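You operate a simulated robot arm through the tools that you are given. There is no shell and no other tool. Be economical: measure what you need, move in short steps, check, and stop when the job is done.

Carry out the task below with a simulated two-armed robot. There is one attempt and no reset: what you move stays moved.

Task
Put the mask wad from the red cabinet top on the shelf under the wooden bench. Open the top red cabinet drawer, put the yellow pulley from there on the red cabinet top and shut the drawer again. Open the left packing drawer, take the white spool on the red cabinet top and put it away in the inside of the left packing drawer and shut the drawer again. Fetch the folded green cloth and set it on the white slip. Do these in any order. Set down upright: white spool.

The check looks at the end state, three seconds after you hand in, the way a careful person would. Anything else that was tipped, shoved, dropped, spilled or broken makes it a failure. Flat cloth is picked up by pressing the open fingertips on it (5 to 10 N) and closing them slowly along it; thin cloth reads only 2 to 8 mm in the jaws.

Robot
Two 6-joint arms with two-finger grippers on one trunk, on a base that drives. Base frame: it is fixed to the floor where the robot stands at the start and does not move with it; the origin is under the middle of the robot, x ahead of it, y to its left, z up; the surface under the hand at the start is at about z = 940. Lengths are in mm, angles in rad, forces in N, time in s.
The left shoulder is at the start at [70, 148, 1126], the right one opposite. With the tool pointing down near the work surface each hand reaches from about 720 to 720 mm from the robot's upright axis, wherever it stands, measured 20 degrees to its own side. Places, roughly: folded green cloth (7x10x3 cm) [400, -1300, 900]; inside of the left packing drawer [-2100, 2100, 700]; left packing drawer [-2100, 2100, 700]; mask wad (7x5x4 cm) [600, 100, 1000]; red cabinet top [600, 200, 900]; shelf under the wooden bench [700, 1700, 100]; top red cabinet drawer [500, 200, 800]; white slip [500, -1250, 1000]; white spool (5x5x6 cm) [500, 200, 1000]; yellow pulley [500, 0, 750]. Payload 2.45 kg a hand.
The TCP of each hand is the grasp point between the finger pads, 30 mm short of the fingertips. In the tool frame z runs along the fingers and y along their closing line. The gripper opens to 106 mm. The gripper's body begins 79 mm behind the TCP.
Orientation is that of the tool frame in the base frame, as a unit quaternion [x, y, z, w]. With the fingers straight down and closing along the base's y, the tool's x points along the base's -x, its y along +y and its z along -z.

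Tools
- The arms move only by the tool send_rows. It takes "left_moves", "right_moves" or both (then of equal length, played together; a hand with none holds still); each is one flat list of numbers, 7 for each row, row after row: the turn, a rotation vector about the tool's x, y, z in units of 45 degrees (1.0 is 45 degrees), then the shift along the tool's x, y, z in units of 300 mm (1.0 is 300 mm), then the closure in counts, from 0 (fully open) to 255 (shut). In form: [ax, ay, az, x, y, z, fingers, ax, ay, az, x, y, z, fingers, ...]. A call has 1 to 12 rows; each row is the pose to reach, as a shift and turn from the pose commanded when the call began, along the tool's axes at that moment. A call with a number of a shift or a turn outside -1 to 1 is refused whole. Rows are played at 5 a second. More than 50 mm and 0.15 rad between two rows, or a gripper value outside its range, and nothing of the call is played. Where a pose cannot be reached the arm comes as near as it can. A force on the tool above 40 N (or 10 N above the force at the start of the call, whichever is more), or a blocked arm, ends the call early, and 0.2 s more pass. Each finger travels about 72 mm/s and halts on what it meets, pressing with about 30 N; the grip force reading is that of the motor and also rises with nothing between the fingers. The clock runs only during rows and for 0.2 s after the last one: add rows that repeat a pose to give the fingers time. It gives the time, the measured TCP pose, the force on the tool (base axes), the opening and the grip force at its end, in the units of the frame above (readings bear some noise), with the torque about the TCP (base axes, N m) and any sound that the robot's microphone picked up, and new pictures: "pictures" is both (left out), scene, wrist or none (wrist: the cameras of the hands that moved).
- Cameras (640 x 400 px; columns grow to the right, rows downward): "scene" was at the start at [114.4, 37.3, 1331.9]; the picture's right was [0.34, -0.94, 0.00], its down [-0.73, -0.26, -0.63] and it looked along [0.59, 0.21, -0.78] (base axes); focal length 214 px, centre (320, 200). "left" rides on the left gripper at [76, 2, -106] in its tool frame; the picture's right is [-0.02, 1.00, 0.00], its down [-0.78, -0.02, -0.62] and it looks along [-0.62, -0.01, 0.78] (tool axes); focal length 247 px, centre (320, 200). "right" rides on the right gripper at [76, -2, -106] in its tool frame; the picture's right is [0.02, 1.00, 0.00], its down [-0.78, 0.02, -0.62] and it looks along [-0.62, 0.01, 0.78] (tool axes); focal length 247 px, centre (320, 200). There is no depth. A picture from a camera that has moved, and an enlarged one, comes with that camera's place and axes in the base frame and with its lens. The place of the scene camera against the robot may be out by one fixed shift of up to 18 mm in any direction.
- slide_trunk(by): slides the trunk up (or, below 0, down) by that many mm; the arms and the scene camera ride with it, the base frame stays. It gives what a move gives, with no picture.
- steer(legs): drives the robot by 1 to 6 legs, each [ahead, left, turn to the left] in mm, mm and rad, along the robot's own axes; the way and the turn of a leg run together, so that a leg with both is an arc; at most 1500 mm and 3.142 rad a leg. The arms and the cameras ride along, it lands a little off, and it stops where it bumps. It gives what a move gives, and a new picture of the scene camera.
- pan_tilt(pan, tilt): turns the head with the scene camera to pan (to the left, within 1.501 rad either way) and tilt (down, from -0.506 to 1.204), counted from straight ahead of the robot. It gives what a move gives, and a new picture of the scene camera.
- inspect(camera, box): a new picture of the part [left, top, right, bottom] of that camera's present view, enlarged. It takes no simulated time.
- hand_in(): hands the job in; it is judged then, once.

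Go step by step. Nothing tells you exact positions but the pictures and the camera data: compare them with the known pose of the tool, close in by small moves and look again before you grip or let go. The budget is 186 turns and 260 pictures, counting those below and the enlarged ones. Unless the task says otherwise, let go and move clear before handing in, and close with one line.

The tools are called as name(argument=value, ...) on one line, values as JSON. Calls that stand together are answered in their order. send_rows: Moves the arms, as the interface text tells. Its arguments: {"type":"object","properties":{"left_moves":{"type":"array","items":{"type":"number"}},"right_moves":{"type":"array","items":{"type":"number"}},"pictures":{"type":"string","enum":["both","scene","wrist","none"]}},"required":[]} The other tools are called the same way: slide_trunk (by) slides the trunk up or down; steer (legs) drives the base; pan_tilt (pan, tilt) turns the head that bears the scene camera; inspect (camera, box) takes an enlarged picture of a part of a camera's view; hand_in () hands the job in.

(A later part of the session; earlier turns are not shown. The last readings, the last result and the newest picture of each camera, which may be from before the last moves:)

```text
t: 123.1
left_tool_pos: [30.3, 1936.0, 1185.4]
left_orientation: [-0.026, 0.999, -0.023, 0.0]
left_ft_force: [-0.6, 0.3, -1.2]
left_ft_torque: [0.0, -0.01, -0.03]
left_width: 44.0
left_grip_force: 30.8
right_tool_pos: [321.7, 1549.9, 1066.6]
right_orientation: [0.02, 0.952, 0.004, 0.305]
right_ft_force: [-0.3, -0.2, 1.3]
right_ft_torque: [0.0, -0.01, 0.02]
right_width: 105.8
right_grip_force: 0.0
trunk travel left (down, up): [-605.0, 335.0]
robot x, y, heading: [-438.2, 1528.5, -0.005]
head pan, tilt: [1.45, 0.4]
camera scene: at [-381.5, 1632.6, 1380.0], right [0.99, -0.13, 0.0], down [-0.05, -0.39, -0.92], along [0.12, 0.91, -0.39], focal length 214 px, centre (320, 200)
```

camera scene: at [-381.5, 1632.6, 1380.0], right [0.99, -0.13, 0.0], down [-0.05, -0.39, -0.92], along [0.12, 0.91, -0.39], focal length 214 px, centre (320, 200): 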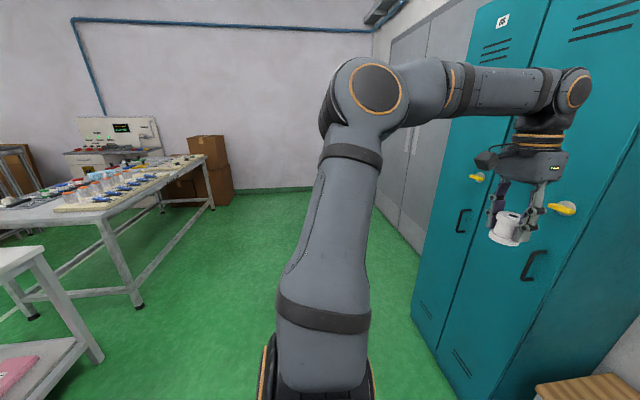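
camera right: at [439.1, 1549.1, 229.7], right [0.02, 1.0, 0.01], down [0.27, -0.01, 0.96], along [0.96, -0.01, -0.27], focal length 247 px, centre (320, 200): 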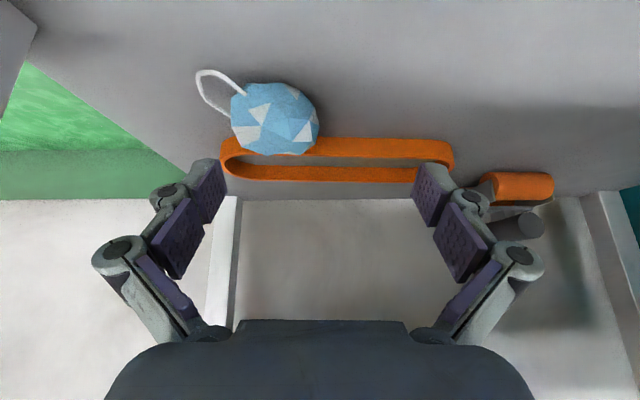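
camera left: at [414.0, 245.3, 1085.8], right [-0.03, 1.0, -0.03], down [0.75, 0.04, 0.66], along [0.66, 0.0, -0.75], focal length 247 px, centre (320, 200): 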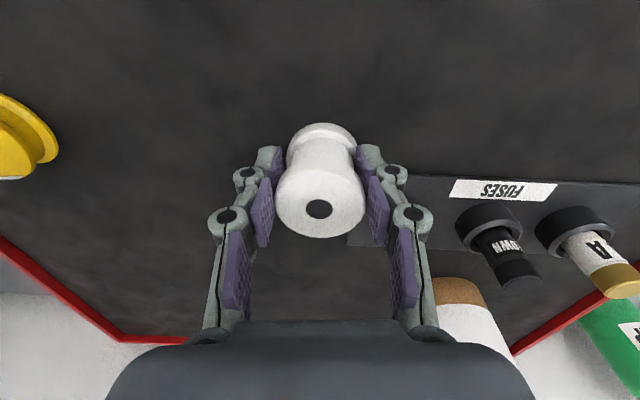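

steer(legs=[[0, 0, 1.5]])

pan_tilt(pan=1.2, tilt=0.5)

```text
t: 127.2
left_tool_pos: [-810.3, 2022.3, 1186.0]
left_orientation: [-0.701, 0.713, -0.018, 0.017]
left_ft_force: [-0.8, -0.3, -0.9]
left_ft_torque: [-0.03, 0.01, 0.02]
left_width: 44.2
left_grip_force: 29.6
right_tool_pos: [-404.1, 2287.9, 1066.8]
right_orientation: [-0.636, 0.709, 0.212, 0.219]
right_ft_force: [-0.3, -0.9, -0.7]
right_ft_torque: [0.01, 0.0, 0.01]
right_width: 105.9
right_grip_force: 0.1
trunk travel left (down, up): [-605.0, 335.0]
robot x, y, heading: [-436.9, 1530.4, 1.497]
head pan, tilt: [1.45, 0.4]
camera scene: at [-531.0, 1608.8, 1380.0], right [0.19, 0.98, 0.0], down [0.38, -0.08, -0.92], along [-0.9, 0.18, -0.39], focal length 214 px, centre (320, 200)
```

scene: 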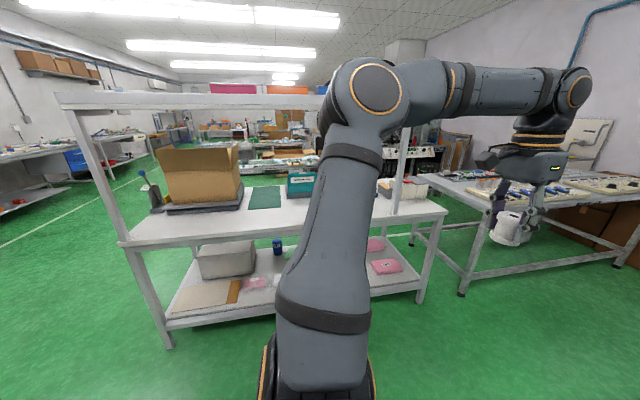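

```text
t: 128.0
left_tool_pos: [-809.8, 2021.8, 1185.4]
left_orientation: [-0.702, 0.712, -0.018, 0.016]
left_ft_force: [-0.9, 0.2, -1.0]
left_ft_torque: [-0.01, -0.02, 0.0]
left_width: 43.9
left_grip_force: 29.7
right_tool_pos: [-404.6, 2288.0, 1067.7]
right_orientation: [-0.636, 0.709, 0.211, 0.22]
right_ft_force: [0.6, 0.5, 0.3]
right_ft_torque: [0.01, 0.02, 0.01]
right_width: 106.0
right_grip_force: 0.1
trunk travel left (down, up): [-605.0, 335.0]
robot x, y, heading: [-438.7, 1529.0, 1.5]
head pan, tilt: [1.201, 0.499]
camera scene: at [-522.4, 1629.9, 1370.9], right [0.43, 0.9, 0.0], down [0.43, -0.21, -0.88], along [-0.79, 0.38, -0.48], focal length 214 px, centre (320, 200)
```

scene: 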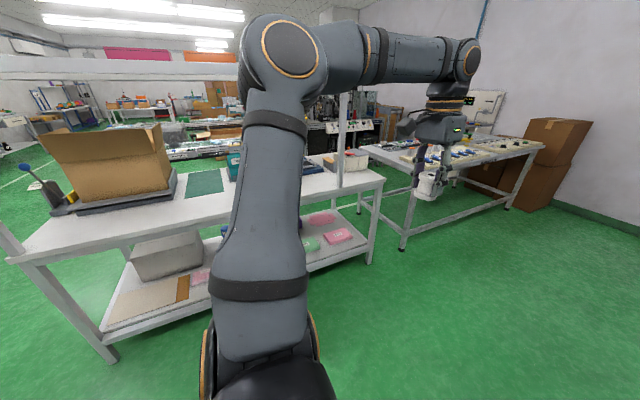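

The packing bench is long, x≈-1380 on this rear side and y≈994 to 2440. The drawers must be on the far side, so I'll drive around its y<994 end.

steer(legs=[[0, 0, 1.64], [0, 1150, 0]])

pan_tilt(pan=-0.3, tilt=0.35)

```text
t: 137.8
left_tool_pos: [-904.5, -30.6, 1184.8]
left_orientation: [0.999, 0.028, 0.0, -0.024]
left_ft_force: [-0.4, -0.3, -1.1]
left_ft_torque: [0.02, -0.01, -0.04]
left_width: 44.3
left_grip_force: 29.9
right_tool_pos: [-1198.1, 353.9, 1067.9]
right_orientation: [0.952, -0.018, -0.305, 0.005]
right_ft_force: [-0.3, -0.3, -0.6]
right_ft_torque: [-0.01, 0.02, -0.05]
right_width: 106.1
right_grip_force: 0.0
trunk travel left (down, up): [-605.0, 335.0]
robot x, y, heading: [-440.2, 376.5, 3.143]
head pan, tilt: [1.201, 0.499]
camera scene: at [-530.8, 303.2, 1370.9], right [-0.93, 0.36, 0.0], down [0.17, 0.45, -0.88], along [-0.32, -0.82, -0.48], focal length 214 px, centre (320, 200)
```

scene: 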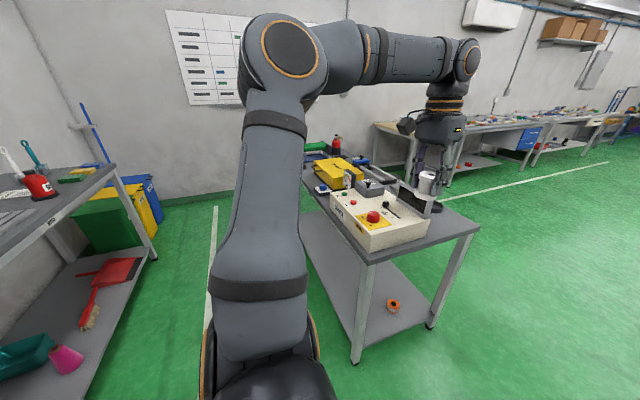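

```text
t: 139.4
left_tool_pos: [-905.6, -29.8, 1185.3]
left_orientation: [0.999, 0.027, 0.0, -0.025]
left_ft_force: [0.2, -0.6, -0.3]
left_ft_torque: [-0.03, -0.02, 0.01]
left_width: 44.0
left_grip_force: 30.0
right_tool_pos: [-1198.0, 355.0, 1067.7]
right_orientation: [0.952, -0.018, -0.304, 0.005]
right_ft_force: [0.5, -0.5, 0.2]
right_ft_torque: [-0.01, -0.01, -0.03]
right_width: 106.1
right_grip_force: 0.0
trunk travel left (down, up): [-605.0, 335.0]
robot x, y, heading: [-439.3, 372.6, 3.142]
head pan, tilt: [-0.3, 0.351]
camera scene: at [-586.7, 415.5, 1384.6], right [0.3, 0.95, 0.0], down [0.33, -0.1, -0.94], along [-0.9, 0.28, -0.34], focal length 214 px, centre (320, 200)
```

scene: 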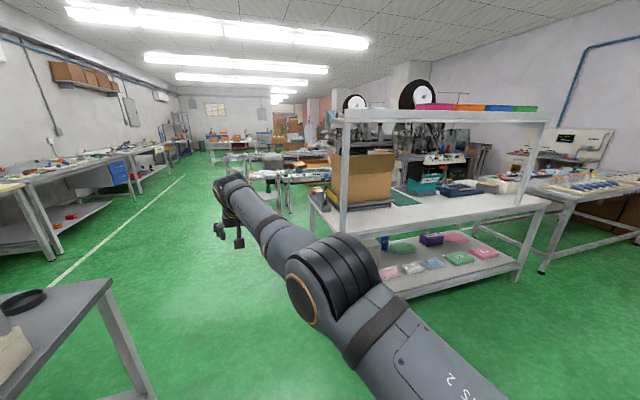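

steer(legs=[[1450, 0, 0]])

pan_tilt(pan=-1.3, tilt=0.5)

```text
t: 146.6
left_tool_pos: [-2346.7, -42.8, 1184.8]
left_orientation: [0.999, 0.034, 0.0, -0.024]
left_ft_force: [1.3, -0.2, -1.4]
left_ft_torque: [-0.02, -0.03, 0.01]
left_width: 44.4
left_grip_force: 29.6
right_tool_pos: [-2644.4, 340.2, 1067.7]
right_orientation: [0.952, -0.013, -0.305, 0.006]
right_ft_force: [0.3, -0.7, -0.2]
right_ft_torque: [0.01, 0.04, 0.02]
right_width: 105.9
right_grip_force: 0.1
trunk travel left (down, up): [-605.0, 335.0]
robot x, y, heading: [-1887.0, 368.9, -3.13]
head pan, tilt: [-0.3, 0.351]
camera scene: at [-2034.3, 407.8, 1384.6], right [0.29, 0.96, 0.0], down [0.33, -0.1, -0.94], along [-0.9, 0.27, -0.34], focal length 214 px, centre (320, 200)
```

scene: 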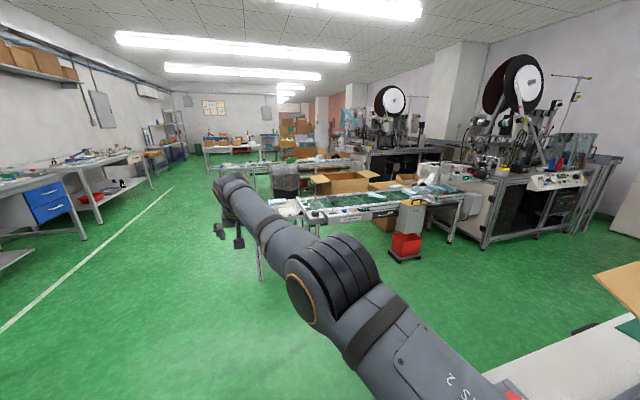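

```text
t: 147.9
left_tool_pos: [-2348.3, -42.0, 1185.1]
left_orientation: [0.999, 0.034, 0.0, -0.024]
left_ft_force: [0.1, 0.1, -0.9]
left_ft_torque: [0.03, -0.02, 0.0]
left_width: 44.1
left_grip_force: 30.3
right_tool_pos: [-2645.3, 339.8, 1066.9]
right_orientation: [0.952, -0.012, -0.305, 0.007]
right_ft_force: [0.1, 0.4, -0.8]
right_ft_torque: [-0.05, -0.02, 0.01]
right_width: 106.0
right_grip_force: 0.1
trunk travel left (down, up): [-605.0, 335.0]
robot x, y, heading: [-1889.6, 369.0, -3.129]
head pan, tilt: [-1.3, 0.499]
camera scene: at [-1970.6, 468.5, 1370.9], right [0.96, 0.28, 0.0], down [0.13, -0.46, -0.88], along [-0.24, 0.84, -0.48], focal length 214 px, centre (320, 200)
```

scene: 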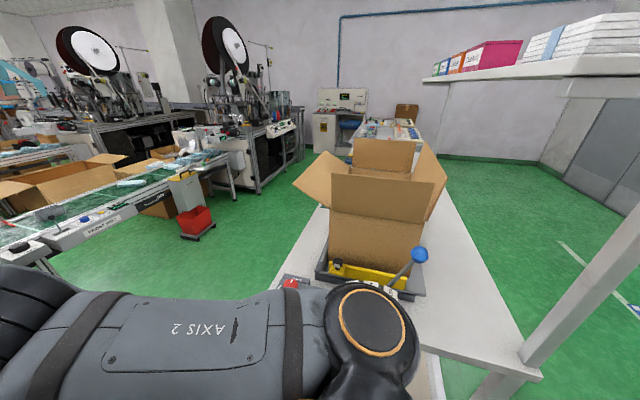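

The drawer side of the packing bench is at x≈-2160. I'll drive round to face it.

steer(legs=[[720, 0, 0], [0, 0, -1.57]])

slide_trunk(by=250)

pan_tilt(pan=-0.6, tilt=0.5)

```text
t: 155.7
left_tool_pos: [-3029.0, 825.9, 1185.3]
left_orientation: [0.73, -0.683, 0.018, -0.017]
left_ft_force: [-0.5, 1.2, -1.3]
left_ft_torque: [0.0, 0.02, -0.02]
left_width: 44.2
left_grip_force: 30.4
right_tool_pos: [-2647.5, 1122.8, 1067.3]
right_orientation: [-0.663, 0.683, 0.22, 0.212]
right_ft_force: [0.2, 0.2, -0.7]
right_ft_torque: [-0.02, -0.02, -0.04]
right_width: 106.1
right_grip_force: 0.0
trunk travel left (down, up): [-605.0, 335.0]
robot x, y, heading: [-2616.8, 369.0, 1.581]
head pan, tilt: [-1.3, 0.499]
camera scene: at [-2537.8, 452.0, 1370.9], right [0.27, -0.96, 0.0], down [-0.46, -0.13, -0.88], along [0.84, 0.24, -0.48], focal length 214 px, centre (320, 200)
```

scene: 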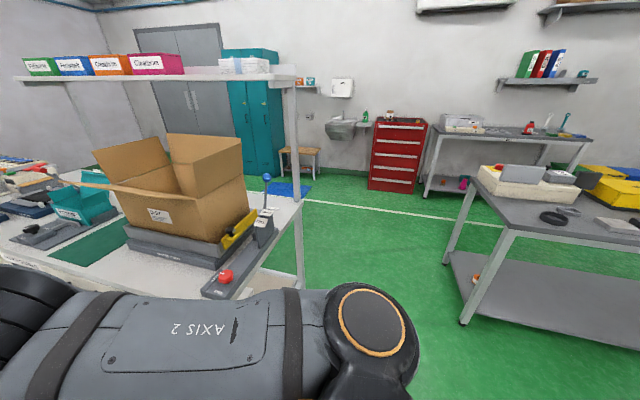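

```text
t: 158.2
left_tool_pos: [-3028.1, 827.0, 1435.7]
left_orientation: [0.73, -0.684, 0.016, -0.018]
left_ft_force: [0.9, -0.7, -1.3]
left_ft_torque: [-0.05, 0.02, 0.0]
left_width: 43.9
left_grip_force: 29.6
right_tool_pos: [-2646.5, 1123.9, 1317.9]
right_orientation: [-0.664, 0.682, 0.22, 0.212]
right_ft_force: [0.8, -0.2, 0.4]
right_ft_torque: [0.01, -0.02, 0.02]
right_width: 105.9
right_grip_force: 0.0
trunk travel left (down, up): [-855.0, 85.0]
robot x, y, heading: [-2617.8, 366.7, 1.586]
head pan, tilt: [-1.3, 0.499]
```

```text
t: 159.3
left_tool_pos: [-3028.7, 826.6, 1435.1]
left_orientation: [0.73, -0.683, 0.018, -0.017]
left_ft_force: [-0.2, -0.5, -1.8]
left_ft_torque: [-0.04, 0.0, -0.02]
left_width: 44.1
left_grip_force: 29.9
right_tool_pos: [-2646.9, 1122.5, 1316.7]
right_orientation: [-0.664, 0.683, 0.219, 0.211]
right_ft_force: [1.4, 1.0, 0.0]
right_ft_torque: [-0.01, -0.03, -0.01]
right_width: 105.9
right_grip_force: 0.0
trunk travel left (down, up): [-855.0, 85.0]
robot x, y, heading: [-2617.2, 365.7, 1.577]
head pan, tilt: [-0.6, 0.499]
camera scene: at [-2574.4, 502.3, 1620.9], right [0.83, -0.56, 0.0], down [-0.27, -0.4, -0.88], along [0.49, 0.73, -0.48], focal length 214 px, centre (320, 200)
```

scene: 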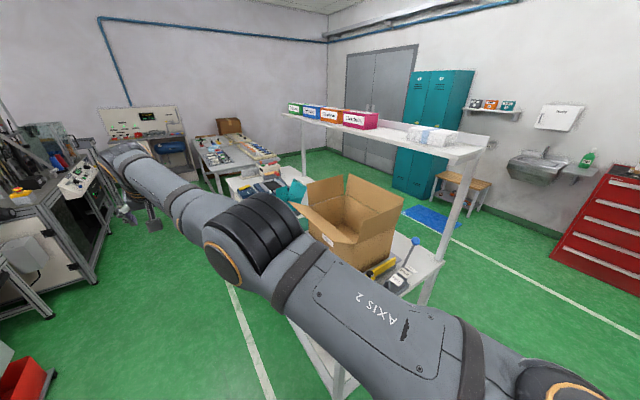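

steer(legs=[[1500, 130, 0], [150, 0, 0], [0, 0, -1.57]])

pan_tilt(pan=0.0, tilt=0.8)

```text
refused: leg 1 is longer than a leg can be; nothing moved
```

```text
t: 160.3
left_tool_pos: [-3028.8, 826.2, 1434.2]
left_orientation: [0.73, -0.683, 0.018, -0.017]
left_ft_force: [-1.1, 0.4, -1.1]
left_ft_torque: [-0.03, 0.02, 0.0]
left_width: 44.0
left_grip_force: 30.1
right_tool_pos: [-2646.9, 1123.2, 1316.9]
right_orientation: [-0.663, 0.683, 0.219, 0.212]
right_ft_force: [-0.7, -0.7, 0.5]
right_ft_torque: [0.0, 0.01, 0.04]
right_width: 106.1
right_grip_force: 0.1
trunk travel left (down, up): [-855.0, 85.0]
robot x, y, heading: [-2617.0, 366.7, 1.583]
head pan, tilt: [0.0, 0.799]
camera scene: at [-2625.8, 507.7, 1595.0], right [1.0, 0.01, 0.0], down [0.01, -0.72, -0.7], along [0.0, 0.7, -0.72], focal length 214 px, centre (320, 200)
```

scene: 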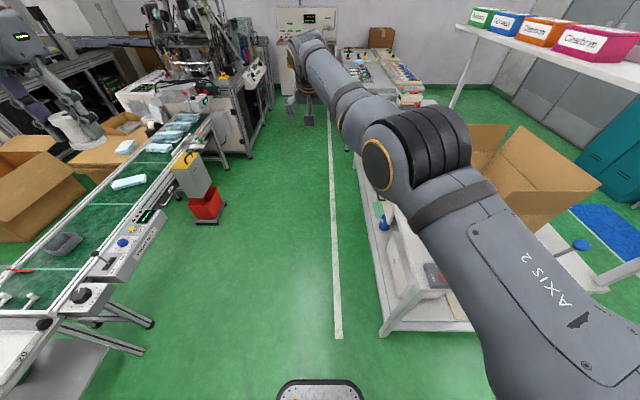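

steer(legs=[[1450, 130, 0], [200, 0, 0], [0, 0, -1.57]])

pan_tilt(pan=0.0, tilt=0.9)

```text
t: 172.5
left_tool_pos: [-2323.6, 2420.5, 1434.5]
left_orientation: [-0.038, 0.999, -0.025, 0.0]
left_ft_force: [-0.3, 0.6, -1.8]
left_ft_torque: [-0.02, 0.02, -0.02]
left_width: 44.3
left_grip_force: 30.3
right_tool_pos: [-2021.6, 2042.0, 1317.8]
right_orientation: [0.007, 0.952, 0.009, 0.305]
right_ft_force: [-0.2, 0.8, -0.4]
right_ft_torque: [0.03, 0.02, 0.01]
right_width: 106.1
right_grip_force: 0.0
trunk travel left (down, up): [-855.0, 85.0]
robot x, y, heading: [-2780.2, 2000.1, 0.019]
head pan, tilt: [0.0, 0.799]
camera scene: at [-2655.2, 2017.1, 1594.9], right [0.02, -1.0, 0.0], down [-0.72, -0.01, -0.7], along [0.7, 0.01, -0.72], focal length 214 px, centre (320, 200)
```

scene: 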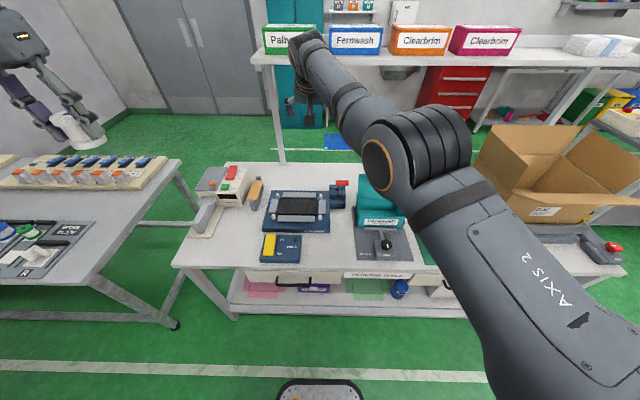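

```text
t: 173.2
left_tool_pos: [-2322.1, 2420.6, 1435.2]
left_orientation: [-0.037, 0.999, -0.026, 0.0]
left_ft_force: [-0.7, 0.2, -1.0]
left_ft_torque: [-0.02, 0.01, -0.01]
left_width: 44.2
left_grip_force: 29.9
right_tool_pos: [-2022.3, 2040.4, 1316.4]
right_orientation: [0.008, 0.952, 0.009, 0.305]
right_ft_force: [0.3, 0.1, -0.5]
right_ft_torque: [-0.03, 0.0, -0.03]
right_width: 106.2
right_grip_force: 0.1
trunk travel left (down, up): [-855.0, 85.0]
robot x, y, heading: [-2777.9, 2004.0, 0.017]
head pan, tilt: [0.0, 0.901]
camera scene: at [-2660.2, 2016.7, 1587.0], right [0.02, -1.0, 0.0], down [-0.78, -0.02, -0.62], along [0.62, 0.01, -0.78], focal length 214 px, centre (320, 200)
```

scene: 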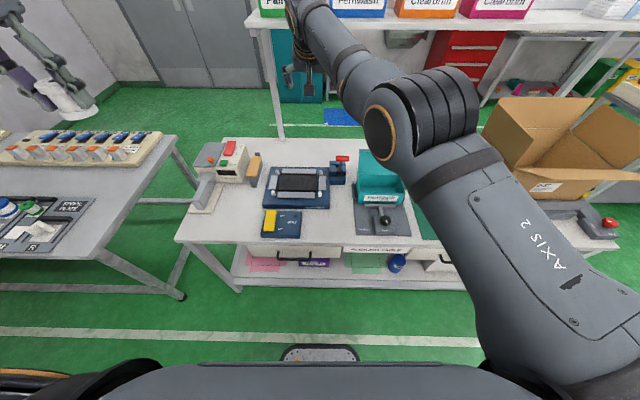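

Two drawers hang under the table, whose top is at z≈750 and front at x≈-2235. The left one has a dark bar handle. I'll turn the right hand horizontal with vertical closing.

steer(legs=[[-110, 0, -0.017]])

send_rows(right_moves=[0, -0.15, 0, 0, 0, 0, 0, 0, -0.3, 0, 0, 0, 0, 0, 0, -0.45, 0, 0, 0, 0, 0, 0, -0.606, 0, 0, 0, 0, 0], pictures="none")

send_rows(right_moves=[0, -0.15, 0, 0, 0, 0, 0, 0, -0.3, 0, 0, 0, 0, 0, 0, -0.45, 0, 0, 0, 0, 0, 0, -0.606, 0, 0, 0, 0, 0], pictures="none")

send_rows(right_moves=[0, 0, 0.17, 0, 0, 0, 0, 0, 0, 0.34, 0, 0, 0, 0, 0, 0, 0.5, 0, 0, 0, 0, 0, 0, 0.67, 0, 0, 0, 0, 0, 0, 0.84, 0, 0, 0, 0, 0, 0, 1.0, 0, 0, 0, 0], pictures="none")

send_rows(right_moves=[0, 0, 0.17, 0, 0, 0, 0, 0, 0, 0.34, 0, 0, 0, 0, 0, 0, 0.5, 0, 0, 0, 0, 0, 0, 0.67, 0, 0, 0, 0, 0, 0, 0.84, 0, 0, 0, 0, 0, 0, 1.0, 0, 0, 0, 0], pictures="both")

```text
t: 174.4
left_tool_pos: [-2421.1, 2410.2, 1431.7]
left_orientation: [-0.03, 0.999, -0.025, -0.003]
left_ft_force: [0.4, -0.6, -0.6]
left_ft_torque: [0.01, 0.05, 0.02]
left_width: 43.8
left_grip_force: 30.3
right_tool_pos: [-2125.8, 2027.6, 1312.1]
right_orientation: [0.015, 0.953, 0.005, 0.302]
right_ft_force: [1.0, -0.6, -0.6]
right_ft_torque: [-0.01, 0.03, -0.01]
right_width: 105.7
right_grip_force: 0.0
trunk travel left (down, up): [-855.0, 85.0]
robot x, y, heading: [-2889.6, 1999.3, 0.004]
head pan, tilt: [0.0, 0.901]
camera scene: at [-2764.1, 2013.5, 1586.3], right [0.0, -1.0, 0.0], down [-0.79, 0.0, -0.62], along [0.62, 0.0, -0.79], focal length 214 px, centre (320, 200)
```

scene: 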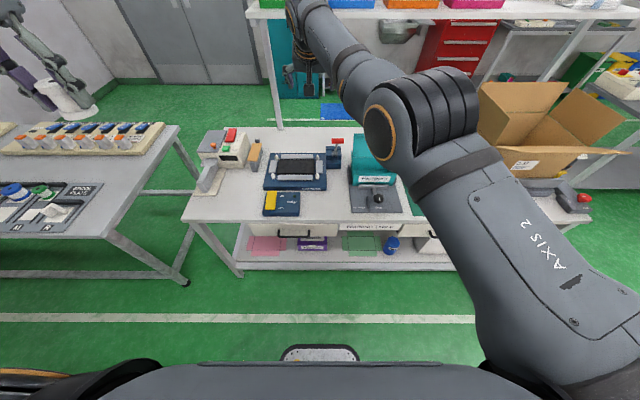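

```text
t: 175.4
left_tool_pos: [-2428.7, 2410.8, 1436.0]
left_orientation: [-0.031, 0.999, -0.025, 0.0]
left_ft_force: [-1.4, 0.4, -0.2]
left_ft_torque: [-0.02, 0.01, 0.02]
left_width: 44.0
left_grip_force: 29.9
right_tool_pos: [-2059.2, 2031.1, 1323.2]
right_orientation: [0.017, 0.853, 0.002, 0.522]
right_ft_force: [-0.6, -0.1, 0.1]
right_ft_torque: [0.04, 0.02, 0.01]
right_width: 106.0
right_grip_force: 0.1
right hand out of reach, approached as far as the arm can: row 1, 2, 3, 4
trunk travel left (down, up): [-855.0, 85.0]
robot x, y, heading: [-2890.2, 2000.2, 0.004]
head pan, tilt: [0.0, 0.901]
```

```text
t: 176.4
left_tool_pos: [-2426.2, 2411.0, 1434.9]
left_orientation: [-0.031, 0.999, -0.025, -0.001]
left_ft_force: [0.2, -0.1, -0.9]
left_ft_torque: [0.0, 0.01, 0.01]
left_width: 44.2
left_grip_force: 30.0
right_tool_pos: [-2036.9, 2028.6, 1319.8]
right_orientation: [0.014, 0.707, -0.002, 0.707]
right_ft_force: [-0.5, -1.0, 0.6]
right_ft_torque: [-0.02, 0.06, 0.0]
right_width: 106.1
right_grip_force: 0.2
right hand out of reach, approached as far as the arm can: row 1, 2, 3, 4
trunk travel left (down, up): [-855.0, 85.0]
robot x, y, heading: [-2888.0, 1999.3, -0.002]
head pan, tilt: [0.0, 0.901]
```

```text
t: 177.8
left_tool_pos: [-2426.8, 2411.3, 1435.4]
left_orientation: [-0.031, 0.999, -0.024, 0.0]
left_ft_force: [-0.3, -1.0, -0.8]
left_ft_torque: [0.0, 0.04, -0.01]
left_width: 44.4
left_grip_force: 29.7
right_tool_pos: [-2035.6, 2029.1, 1320.4]
right_orientation: [0.287, 0.647, 0.269, 0.654]
right_ft_force: [0.1, 0.1, 0.2]
right_ft_torque: [0.0, 0.01, 0.03]
right_width: 106.3
right_grip_force: 0.1
trunk travel left (down, up): [-855.0, 85.0]
robot x, y, heading: [-2891.8, 2003.4, 0.001]
head pan, tilt: [0.0, 0.901]
```

```text
t: 179.2
left_tool_pos: [-2426.6, 2410.3, 1435.7]
left_orientation: [-0.031, 0.999, -0.024, -0.001]
left_ft_force: [-0.8, -0.9, -1.5]
left_ft_torque: [0.0, 0.01, -0.02]
left_width: 44.3
left_grip_force: 29.7
right_tool_pos: [-2034.0, 2026.2, 1320.1]
right_orientation: [0.512, 0.488, 0.499, 0.5]
right_ft_force: [0.1, 0.3, 0.6]
right_ft_torque: [0.01, -0.02, 0.03]
right_width: 106.0
right_grip_force: 0.0
right hand out of reach, approached as far as the arm can: row 6
trunk travel left (down, up): [-855.0, 85.0]
robot x, y, heading: [-2890.4, 2003.1, 0.006]
head pan, tilt: [0.0, 0.901]
camera scene: at [-2770.8, 2013.0, 1587.0], right [0.0, -1.0, 0.0], down [-0.78, 0.0, -0.62], along [0.62, 0.0, -0.78], focal length 214 px, centre (320, 200)
camera right: at [-2137.1, 2103.8, 1321.2], right [0.0, 0.0, 1.0], down [-0.64, -0.77, 0.0], along [0.77, -0.64, 0.0], focal length 247 px, centre (320, 200)
```

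scene: 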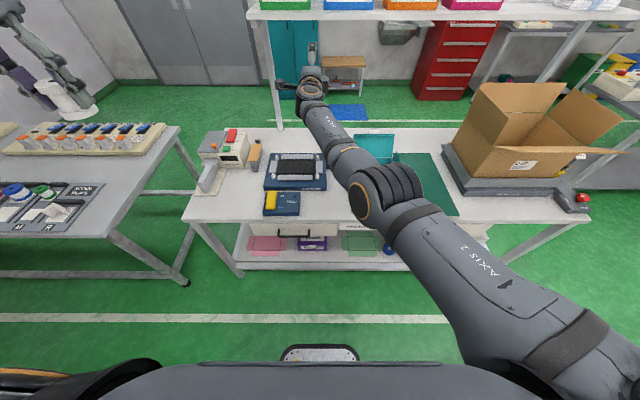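
right: 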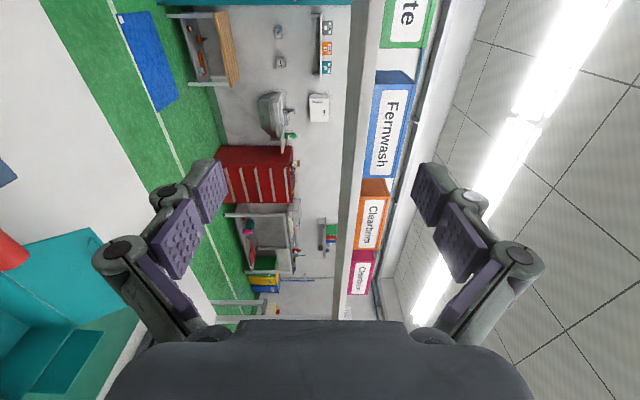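

send_rows(right_moves=[0, 0, 0, 0, 0, -0.15, 0, 0, 0, 0, 0, 0, -0.3, 0, 0, 0, 0, 0, 0, -0.45, 0, 0, 0, 0, 0, 0, -0.6, 0, 0, 0, 0, 0, 0, -0.75, 0, 0, 0, 0, 0, 0, -0.9, 0, 0, 0, 0, 0, 0, -1.0, 0], pictures="none")

slide_trunk(by=-400)

pan_tilt(pan=0.1, tilt=0.7)

inspect(camera="right", box=[0, 0, 640, 400])

```text
t: 180.6
left_tool_pos: [-2428.3, 2408.7, 1435.1]
left_orientation: [-0.03, 0.999, -0.025, 0.0]
left_ft_force: [-0.8, -0.7, -1.1]
left_ft_torque: [0.01, -0.01, 0.02]
left_width: 44.2
left_grip_force: 29.8
right_tool_pos: [-2174.0, 1833.4, 1332.7]
right_orientation: [0.477, 0.49, 0.46, 0.567]
right_ft_force: [0.0, -0.2, -0.5]
right_ft_torque: [0.0, 0.01, 0.07]
right_width: 106.2
right_grip_force: 0.1
right hand out of reach, approached as far as the arm can: row 1, 2, 3, 4, 5, 6
trunk travel left (down, up): [-855.0, 85.0]
robot x, y, heading: [-2888.7, 2000.8, 0.002]
head pan, tilt: [0.0, 0.901]
stopped in row 6 (right hand): the arm was blocked; the commanded pose is now the measured one
```

```text
t: 184.4
left_tool_pos: [-2426.4, 2410.4, 1034.9]
left_orientation: [-0.031, 0.999, -0.025, 0.001]
left_ft_force: [-0.6, 0.3, -0.9]
left_ft_torque: [-0.01, 0.03, 0.03]
left_width: 44.2
left_grip_force: 29.9
right_tool_pos: [-2172.2, 1834.3, 932.0]
right_orientation: [0.477, 0.49, 0.46, 0.566]
right_ft_force: [-0.4, 0.3, -0.1]
right_ft_torque: [0.0, -0.02, -0.01]
right_width: 105.9
right_grip_force: 0.0
trunk travel left (down, up): [-455.0, 485.0]
robot x, y, heading: [-2890.0, 2002.4, 0.005]
head pan, tilt: [0.0, 0.901]
```

```text
t: 185.1
left_tool_pos: [-2427.1, 2410.3, 1035.0]
left_orientation: [-0.03, 0.999, -0.024, 0.0]
left_ft_force: [0.4, -0.7, -0.9]
left_ft_torque: [-0.02, 0.04, 0.02]
left_width: 44.1
left_grip_force: 29.9
right_tool_pos: [-2172.0, 1834.0, 931.1]
right_orientation: [0.477, 0.49, 0.461, 0.566]
right_ft_force: [-0.8, -0.1, -0.1]
right_ft_torque: [-0.02, -0.02, -0.01]
right_width: 106.1
right_grip_force: 0.1
trunk travel left (down, up): [-455.0, 485.0]
robot x, y, heading: [-2889.5, 2000.8, 0.006]
head pan, tilt: [0.099, 0.7]
camera scene: at [-2762.0, 2021.4, 1203.1], right [0.1, -0.99, 0.0], down [-0.64, -0.07, -0.76], along [0.76, 0.08, -0.64], focal length 214 px, centre (320, 200)
```

scene: 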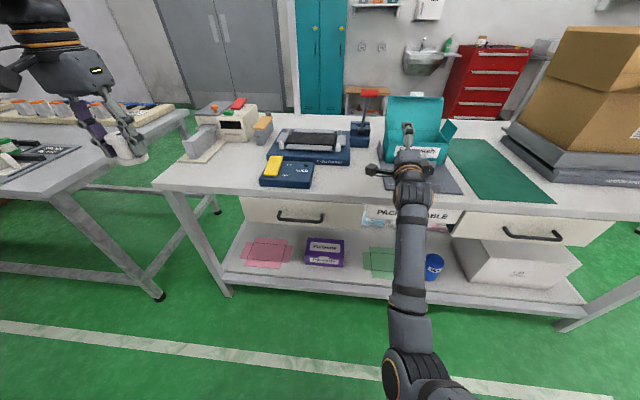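

```text
1.00 times, centred on (320, 200) of right (not enlarged: the box is as wide or as high as the picture)
camera zoom: at [-2269.5, 1918.2, 913.9], right [-0.05, 0.14, 0.99], down [-0.69, -0.72, 0.07], along [0.72, -0.68, 0.14], focal length 247 px, centre (320, 200)
```

zoom: 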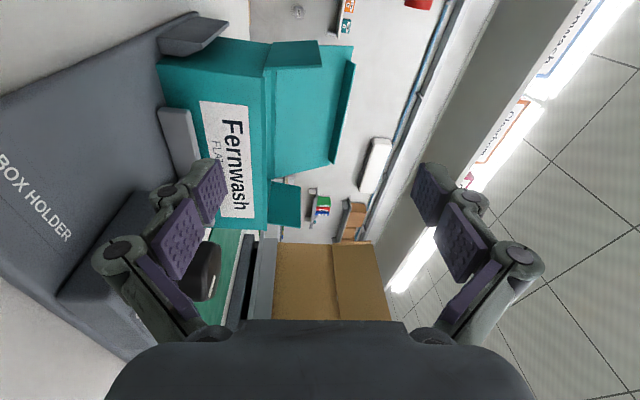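

The right arm jammed working inboard, and it retracts better on its own side. I'll back off the table, then shift left so the handle lies on the right arm's side.

steer(legs=[[-130, 0, 0], [0, 300, 0]])

inspect(camera="right", box=[0, 0, 640, 400])

```text
t: 188.1
left_tool_pos: [-2557.1, 2710.8, 1035.1]
left_orientation: [-0.03, 0.999, -0.025, 0.0]
left_ft_force: [-0.3, 0.3, -0.8]
left_ft_torque: [0.0, 0.0, 0.02]
left_width: 44.2
left_grip_force: 29.7
right_tool_pos: [-2302.1, 2134.7, 932.8]
right_orientation: [0.477, 0.49, 0.461, 0.566]
right_ft_force: [-0.5, 0.4, -1.0]
right_ft_torque: [0.01, 0.02, 0.02]
right_width: 106.0
right_grip_force: 0.0
trunk travel left (down, up): [-455.0, 485.0]
robot x, y, heading: [-3020.5, 2298.9, 0.002]
head pan, tilt: [0.099, 0.7]
camera scene: at [-2892.6, 2321.3, 1203.2], right [0.1, -0.99, 0.0], down [-0.64, -0.07, -0.76], along [0.76, 0.08, -0.64], focal length 214 px, centre (320, 200)
```

scene: 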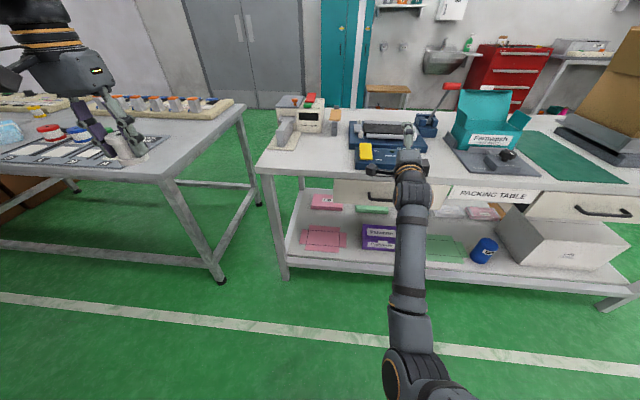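

```text
1.00 times, centred on (320, 200) of right (not enlarged: the box is as wide or as high as the picture)
camera zoom: at [-2400.0, 2218.3, 914.1], right [-0.05, 0.14, 0.99], down [-0.69, -0.72, 0.07], along [0.72, -0.68, 0.14], focal length 247 px, centre (320, 200)
```

zoom: 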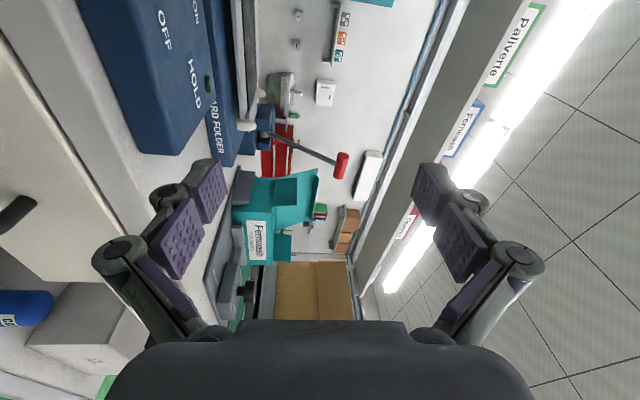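

steer(legs=[[-50, 0, 0]])

slide_trunk(by=-200)

send_rows(right_moves=[0.038, 0.058, 0.075, 0, 0, 0, 0, 0.076, 0.117, 0.15, 0, 0, 0, 0], pictures="both")

```text
t: 189.0
left_tool_pos: [-2607.8, 2709.5, 1035.7]
left_orientation: [-0.031, 0.999, -0.026, 0.0]
left_ft_force: [-0.6, -0.3, -0.6]
left_ft_torque: [0.01, -0.02, 0.01]
left_width: 44.0
left_grip_force: 30.4
right_tool_pos: [-2353.2, 2133.1, 932.0]
right_orientation: [0.476, 0.49, 0.461, 0.566]
right_ft_force: [0.1, -0.3, 1.2]
right_ft_torque: [-0.03, 0.04, 0.04]
right_width: 106.2
right_grip_force: 0.0
trunk travel left (down, up): [-455.0, 485.0]
robot x, y, heading: [-3070.6, 2300.1, 0.001]
head pan, tilt: [0.099, 0.7]
camera scene: at [-2943.1, 2320.4, 1203.3], right [0.1, -0.99, 0.0], down [-0.64, -0.07, -0.77], along [0.76, 0.08, -0.64], focal length 214 px, centre (320, 200)
```

scene: 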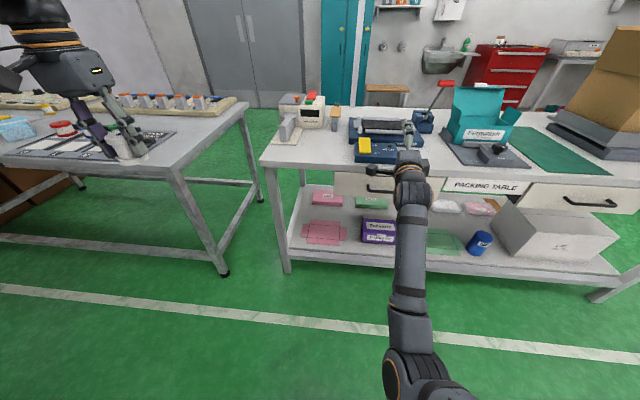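

```text
t: 191.2
left_tool_pos: [-2606.6, 2709.9, 835.2]
left_orientation: [-0.03, 0.999, -0.025, 0.0]
left_ft_force: [-0.6, 0.2, -1.0]
left_ft_torque: [-0.01, 0.0, -0.01]
left_width: 44.1
left_grip_force: 30.2
right_tool_pos: [-2353.3, 2132.7, 732.0]
right_orientation: [0.476, 0.49, 0.462, 0.566]
right_ft_force: [0.0, -0.3, 0.0]
right_ft_torque: [0.0, -0.03, 0.02]
right_width: 106.0
right_grip_force: 0.1
trunk travel left (down, up): [-255.0, 685.0]
robot x, y, heading: [-3071.6, 2302.5, 0.003]
head pan, tilt: [0.099, 0.7]
```

```text
t: 191.8
left_tool_pos: [-2606.4, 2709.6, 835.5]
left_orientation: [-0.03, 0.999, -0.025, 0.0]
left_ft_force: [-0.2, -0.1, -1.0]
left_ft_torque: [-0.02, 0.02, -0.03]
left_width: 43.9
left_grip_force: 29.6
right_tool_pos: [-2352.4, 2132.1, 731.5]
right_orientation: [0.501, 0.499, 0.501, 0.499]
right_ft_force: [-0.1, 0.1, 0.1]
right_ft_torque: [0.01, 0.01, 0.02]
right_width: 106.0
right_grip_force: 0.1
trunk travel left (down, up): [-255.0, 685.0]
robot x, y, heading: [-3069.9, 2301.9, 0.003]
head pan, tilt: [0.099, 0.7]
camera scene: at [-2941.8, 2320.2, 1003.2], right [0.1, -0.99, 0.0], down [-0.64, -0.07, -0.76], along [0.76, 0.08, -0.64], focal length 214 px, centre (320, 200)
camera right: at [-2457.4, 2208.8, 729.9], right [0.0, 0.02, 1.0], down [-0.62, -0.78, 0.02], along [0.78, -0.62, 0.01], focal length 247 px, centre (320, 200)
```

scene: 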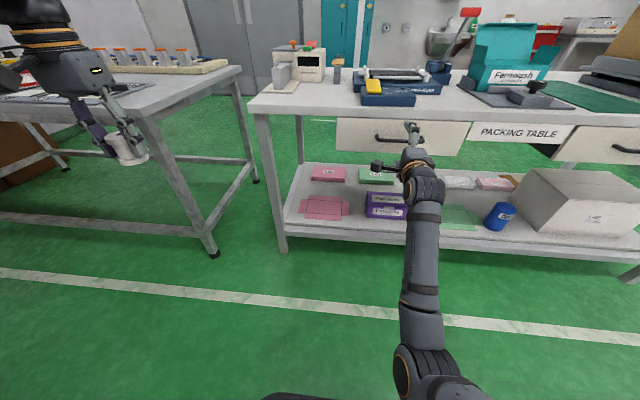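
right: 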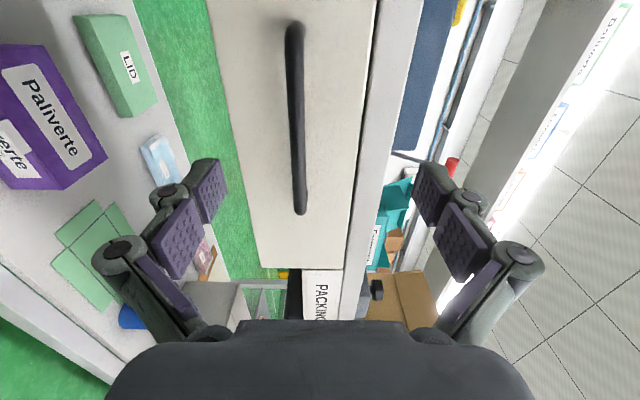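

The left drawer's handle bar spans y≈2040–2198 at z≈711 and x≈-2265. I'll align in height, narrow the fingers and re-measure.

send_rows(right_moves=[0, 0, 0, -0.02, -0.03, 0, 80, 0, 0, 0, -0.043, -0.06, 0, 150, 0, 0, 0, -0.043, -0.06, 0, 150], pictures="none")

inspect(camera="right", box=[160, 0, 480, 200])

```text
t: 192.6
left_tool_pos: [-2606.9, 2709.3, 834.3]
left_orientation: [-0.031, 0.999, -0.025, 0.0]
left_ft_force: [0.0, 0.0, -1.7]
left_ft_torque: [0.02, 0.01, 0.01]
left_width: 44.1
left_grip_force: 30.1
right_tool_pos: [-2352.3, 2119.0, 713.0]
right_orientation: [0.5, 0.499, 0.501, 0.501]
right_ft_force: [-0.5, 0.1, 0.6]
right_ft_torque: [-0.01, 0.02, -0.04]
right_width: 43.5
right_grip_force: 0.0
trunk travel left (down, up): [-255.0, 685.0]
robot x, y, heading: [-3072.0, 2299.4, 0.001]
head pan, tilt: [0.099, 0.7]
```

```text
2.00 times, centred on (320, 100) of right
camera zoom: at [-2457.1, 2195.3, 711.2], right [0.0, 0.02, 1.0], down [-0.62, -0.78, 0.02], along [0.78, -0.62, 0.01], focal length 494 px, centre (320, 400)
```

zoom: 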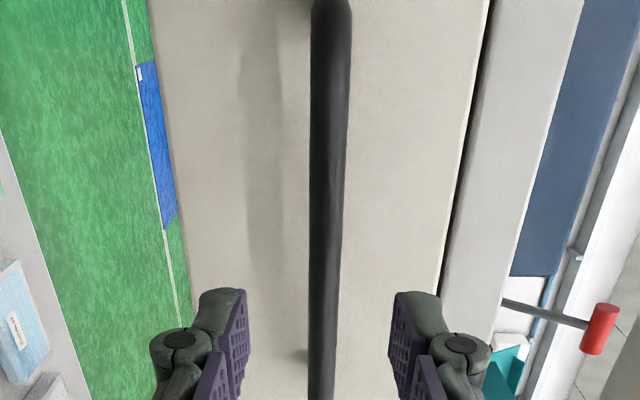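

send_rows(right_moves=[0, 0, 0, 0, 0.002, 0.12, 150, 0, 0, 0, 0, 0.002, 0.25, 150, 0, 0, 0, 0, 0.002, 0.25, 255, 0, 0, 0, 0, 0.002, 0.25, 255, 0, 0, 0, 0, 0.002, 0.25, 255], pictures="wrist")

```text
t: 193.4
left_tool_pos: [-2608.7, 2709.8, 835.5]
left_orientation: [-0.028, 0.999, -0.025, 0.0]
left_ft_force: [-0.7, -0.4, -0.7]
left_ft_torque: [-0.01, 0.01, 0.0]
left_width: 44.0
left_grip_force: 30.3
right_tool_pos: [-2280.0, 2118.9, 714.9]
right_orientation: [0.5, 0.5, 0.5, 0.5]
right_ft_force: [-9.2, 0.1, 3.4]
right_ft_torque: [0.02, 0.14, 0.02]
right_width: 10.5
right_grip_force: 22.9
trunk travel left (down, up): [-255.0, 685.0]
robot x, y, heading: [-3068.8, 2296.9, -0.002]
head pan, tilt: [0.099, 0.7]
stopped in row 4 (right hand): the force on the tool passed its limit at 47 N (the readings are from after the stop); the commanded pose is now the measured one
camera right: at [-2384.8, 2194.9, 712.8], right [0.0, 0.02, 1.0], down [-0.62, -0.78, 0.02], along [0.78, -0.62, 0.01], focal length 247 px, centre (320, 200)
```

right: 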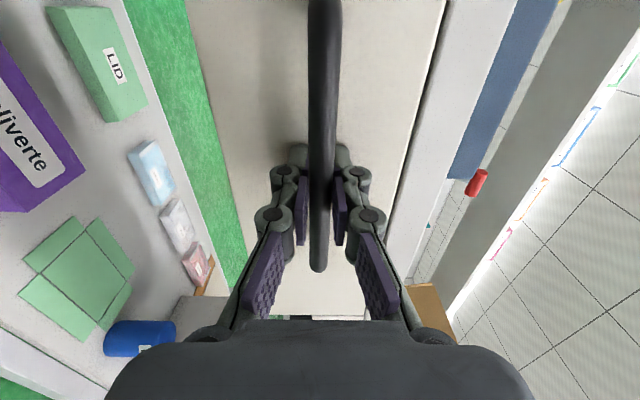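

The handle is gripped. I'll pull the drawer by reversing the base.

send_rows(right_moves=[0, 0, 0, 0, 0, -0.02, 255, 0, 0, 0, 0, 0, -0.04, 255], pictures="none")

steer(legs=[[-100, 0, 0], [-100, 0, 0]])

```text
t: 194.0
left_tool_pos: [-2607.9, 2709.3, 837.0]
left_orientation: [-0.03, 0.999, -0.025, 0.001]
left_ft_force: [0.6, 0.0, -0.9]
left_ft_torque: [0.01, 0.01, -0.01]
left_width: 44.0
left_grip_force: 29.7
right_tool_pos: [-2290.2, 2118.8, 714.3]
right_orientation: [0.5, 0.5, 0.5, 0.5]
right_ft_force: [0.9, -3.2, 8.9]
right_ft_torque: [0.07, 0.02, -0.06]
right_width: 10.4
right_grip_force: 35.4
trunk travel left (down, up): [-255.0, 685.0]
robot x, y, heading: [-3066.9, 2300.1, 0.001]
head pan, tilt: [0.099, 0.7]
```

```text
t: 195.9
left_tool_pos: [-2809.1, 2710.1, 837.1]
left_orientation: [-0.03, 0.999, -0.025, 0.001]
left_ft_force: [-0.4, 0.6, -0.8]
left_ft_torque: [0.0, -0.01, -0.01]
left_width: 44.0
left_grip_force: 30.0
right_tool_pos: [-2490.8, 2119.6, 715.5]
right_orientation: [0.5, 0.5, 0.5, 0.5]
right_ft_force: [-1.5, -4.8, 12.6]
right_ft_torque: [-0.28, 0.12, -0.03]
right_width: 10.2
right_grip_force: 35.4
trunk travel left (down, up): [-255.0, 685.0]
robot x, y, heading: [-3268.1, 2301.5, 0.001]
head pan, tilt: [0.099, 0.7]
camera scene: at [-3144.7, 2319.6, 1003.6], right [0.1, -0.99, 0.0], down [-0.64, -0.07, -0.77], along [0.76, 0.08, -0.64], focal length 214 px, centre (320, 200)
```

scene: 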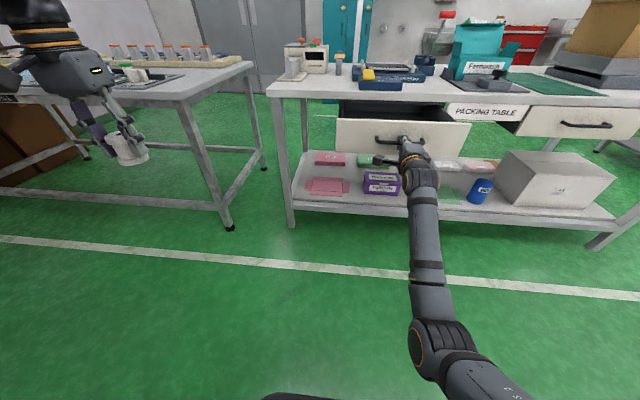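

The drawer is open about 210 mm. I'll release and back the right hand off, then turn the robot 45° right so the left hand comes over the drawer with the right hand in the aisle.

send_rows(right_moves=[0, 0, 0, 0, 0, 0, 160, 0, 0, 0, 0, 0, 0, 120, 0, 0, 0, 0, 0, 0, 120, 0, 0, 0, 0, 0, -0.1, 120, 0, 0, 0, 0, 0, -0.22, 120], pictures="wrist")

```text
t: 197.1
left_tool_pos: [-2806.4, 2708.8, 835.4]
left_orientation: [-0.031, 0.999, -0.025, 0.0]
left_ft_force: [1.0, -0.2, -0.9]
left_ft_torque: [-0.03, -0.01, 0.02]
left_width: 44.0
left_grip_force: 30.3
right_tool_pos: [-2556.7, 2119.9, 714.0]
right_orientation: [0.501, 0.5, 0.499, 0.499]
right_ft_force: [0.1, 0.2, 0.9]
right_ft_torque: [-0.02, 0.0, -0.02]
right_width: 56.0
right_grip_force: 0.0
trunk travel left (down, up): [-255.0, 685.0]
robot x, y, heading: [-3269.5, 2299.3, 0.003]
head pan, tilt: [0.099, 0.7]
camera right: at [-2661.7, 2195.4, 712.1], right [0.0, 0.02, 1.0], down [-0.62, -0.78, 0.02], along [0.78, -0.62, 0.01], focal length 247 px, centre (320, 200)
```

right: 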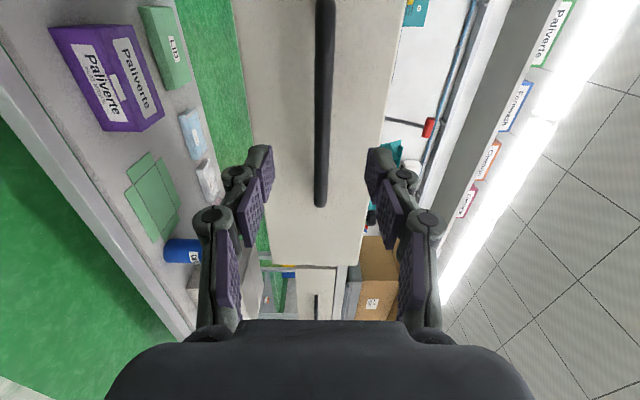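

slide_trunk(by=100)

steer(legs=[[0, 0, -0.785]])

pan_tilt(pan=0.7, tilt=0.8)

```text
t: 198.4
left_tool_pos: [-2806.6, 2708.5, 934.7]
left_orientation: [-0.031, 0.999, -0.025, -0.001]
left_ft_force: [0.9, 0.5, -0.8]
left_ft_torque: [-0.03, 0.04, 0.01]
left_width: 44.1
left_grip_force: 29.8
right_tool_pos: [-2555.3, 2119.9, 813.6]
right_orientation: [0.501, 0.501, 0.499, 0.499]
right_ft_force: [-0.4, 0.0, 0.0]
right_ft_torque: [-0.03, -0.04, 0.02]
right_width: 55.9
right_grip_force: 0.0
trunk travel left (down, up): [-355.0, 585.0]
robot x, y, heading: [-3265.5, 2298.6, 0.003]
head pan, tilt: [0.099, 0.7]
```

```text
t: 200.9
left_tool_pos: [-2653.1, 2262.9, 933.9]
left_orientation: [0.353, 0.935, -0.023, -0.01]
left_ft_force: [-0.3, -0.3, -0.8]
left_ft_torque: [0.0, 0.0, 0.01]
left_width: 43.8
left_grip_force: 29.9
right_tool_pos: [-2890.6, 1668.9, 812.5]
right_orientation: [0.654, 0.272, 0.271, 0.652]
right_ft_force: [1.1, 0.0, 1.2]
right_ft_torque: [0.0, 0.0, 0.02]
right_width: 55.9
right_grip_force: 0.0
trunk travel left (down, up): [-355.0, 585.0]
robot x, y, heading: [-3268.0, 2300.2, -0.779]
head pan, tilt: [0.099, 0.7]
camera scene: at [-3175.2, 2221.7, 1103.2], right [-0.63, -0.78, 0.0], down [-0.5, 0.41, -0.76], along [0.59, -0.48, -0.64], focal length 214 px, centre (320, 200)
```

scene: 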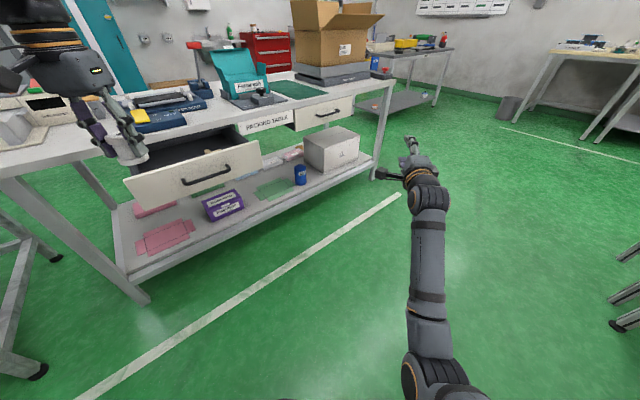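

```text
t: 201.9
left_tool_pos: [-2654.1, 2263.1, 934.6]
left_orientation: [0.353, 0.935, -0.023, -0.01]
left_ft_force: [-0.2, -0.8, -1.2]
left_ft_torque: [0.04, 0.04, 0.0]
left_width: 44.1
left_grip_force: 30.4
right_tool_pos: [-2891.1, 1667.6, 813.3]
right_orientation: [0.654, 0.272, 0.271, 0.652]
right_ft_force: [0.4, -0.4, -0.5]
right_ft_torque: [0.02, -0.02, 0.03]
right_width: 55.7
right_grip_force: 0.1
trunk travel left (down, up): [-355.0, 585.0]
robot x, y, heading: [-3269.9, 2297.4, -0.778]
head pan, tilt: [0.7, 0.799]
camera scene: at [-3160.8, 2268.8, 1094.9], right [-0.08, -1.0, 0.0], down [-0.71, 0.06, -0.7], along [0.69, -0.06, -0.72], focal length 214 px, centre (320, 200)
```

scene: 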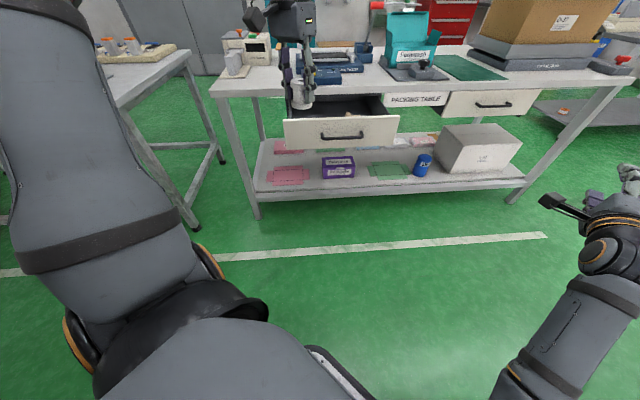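

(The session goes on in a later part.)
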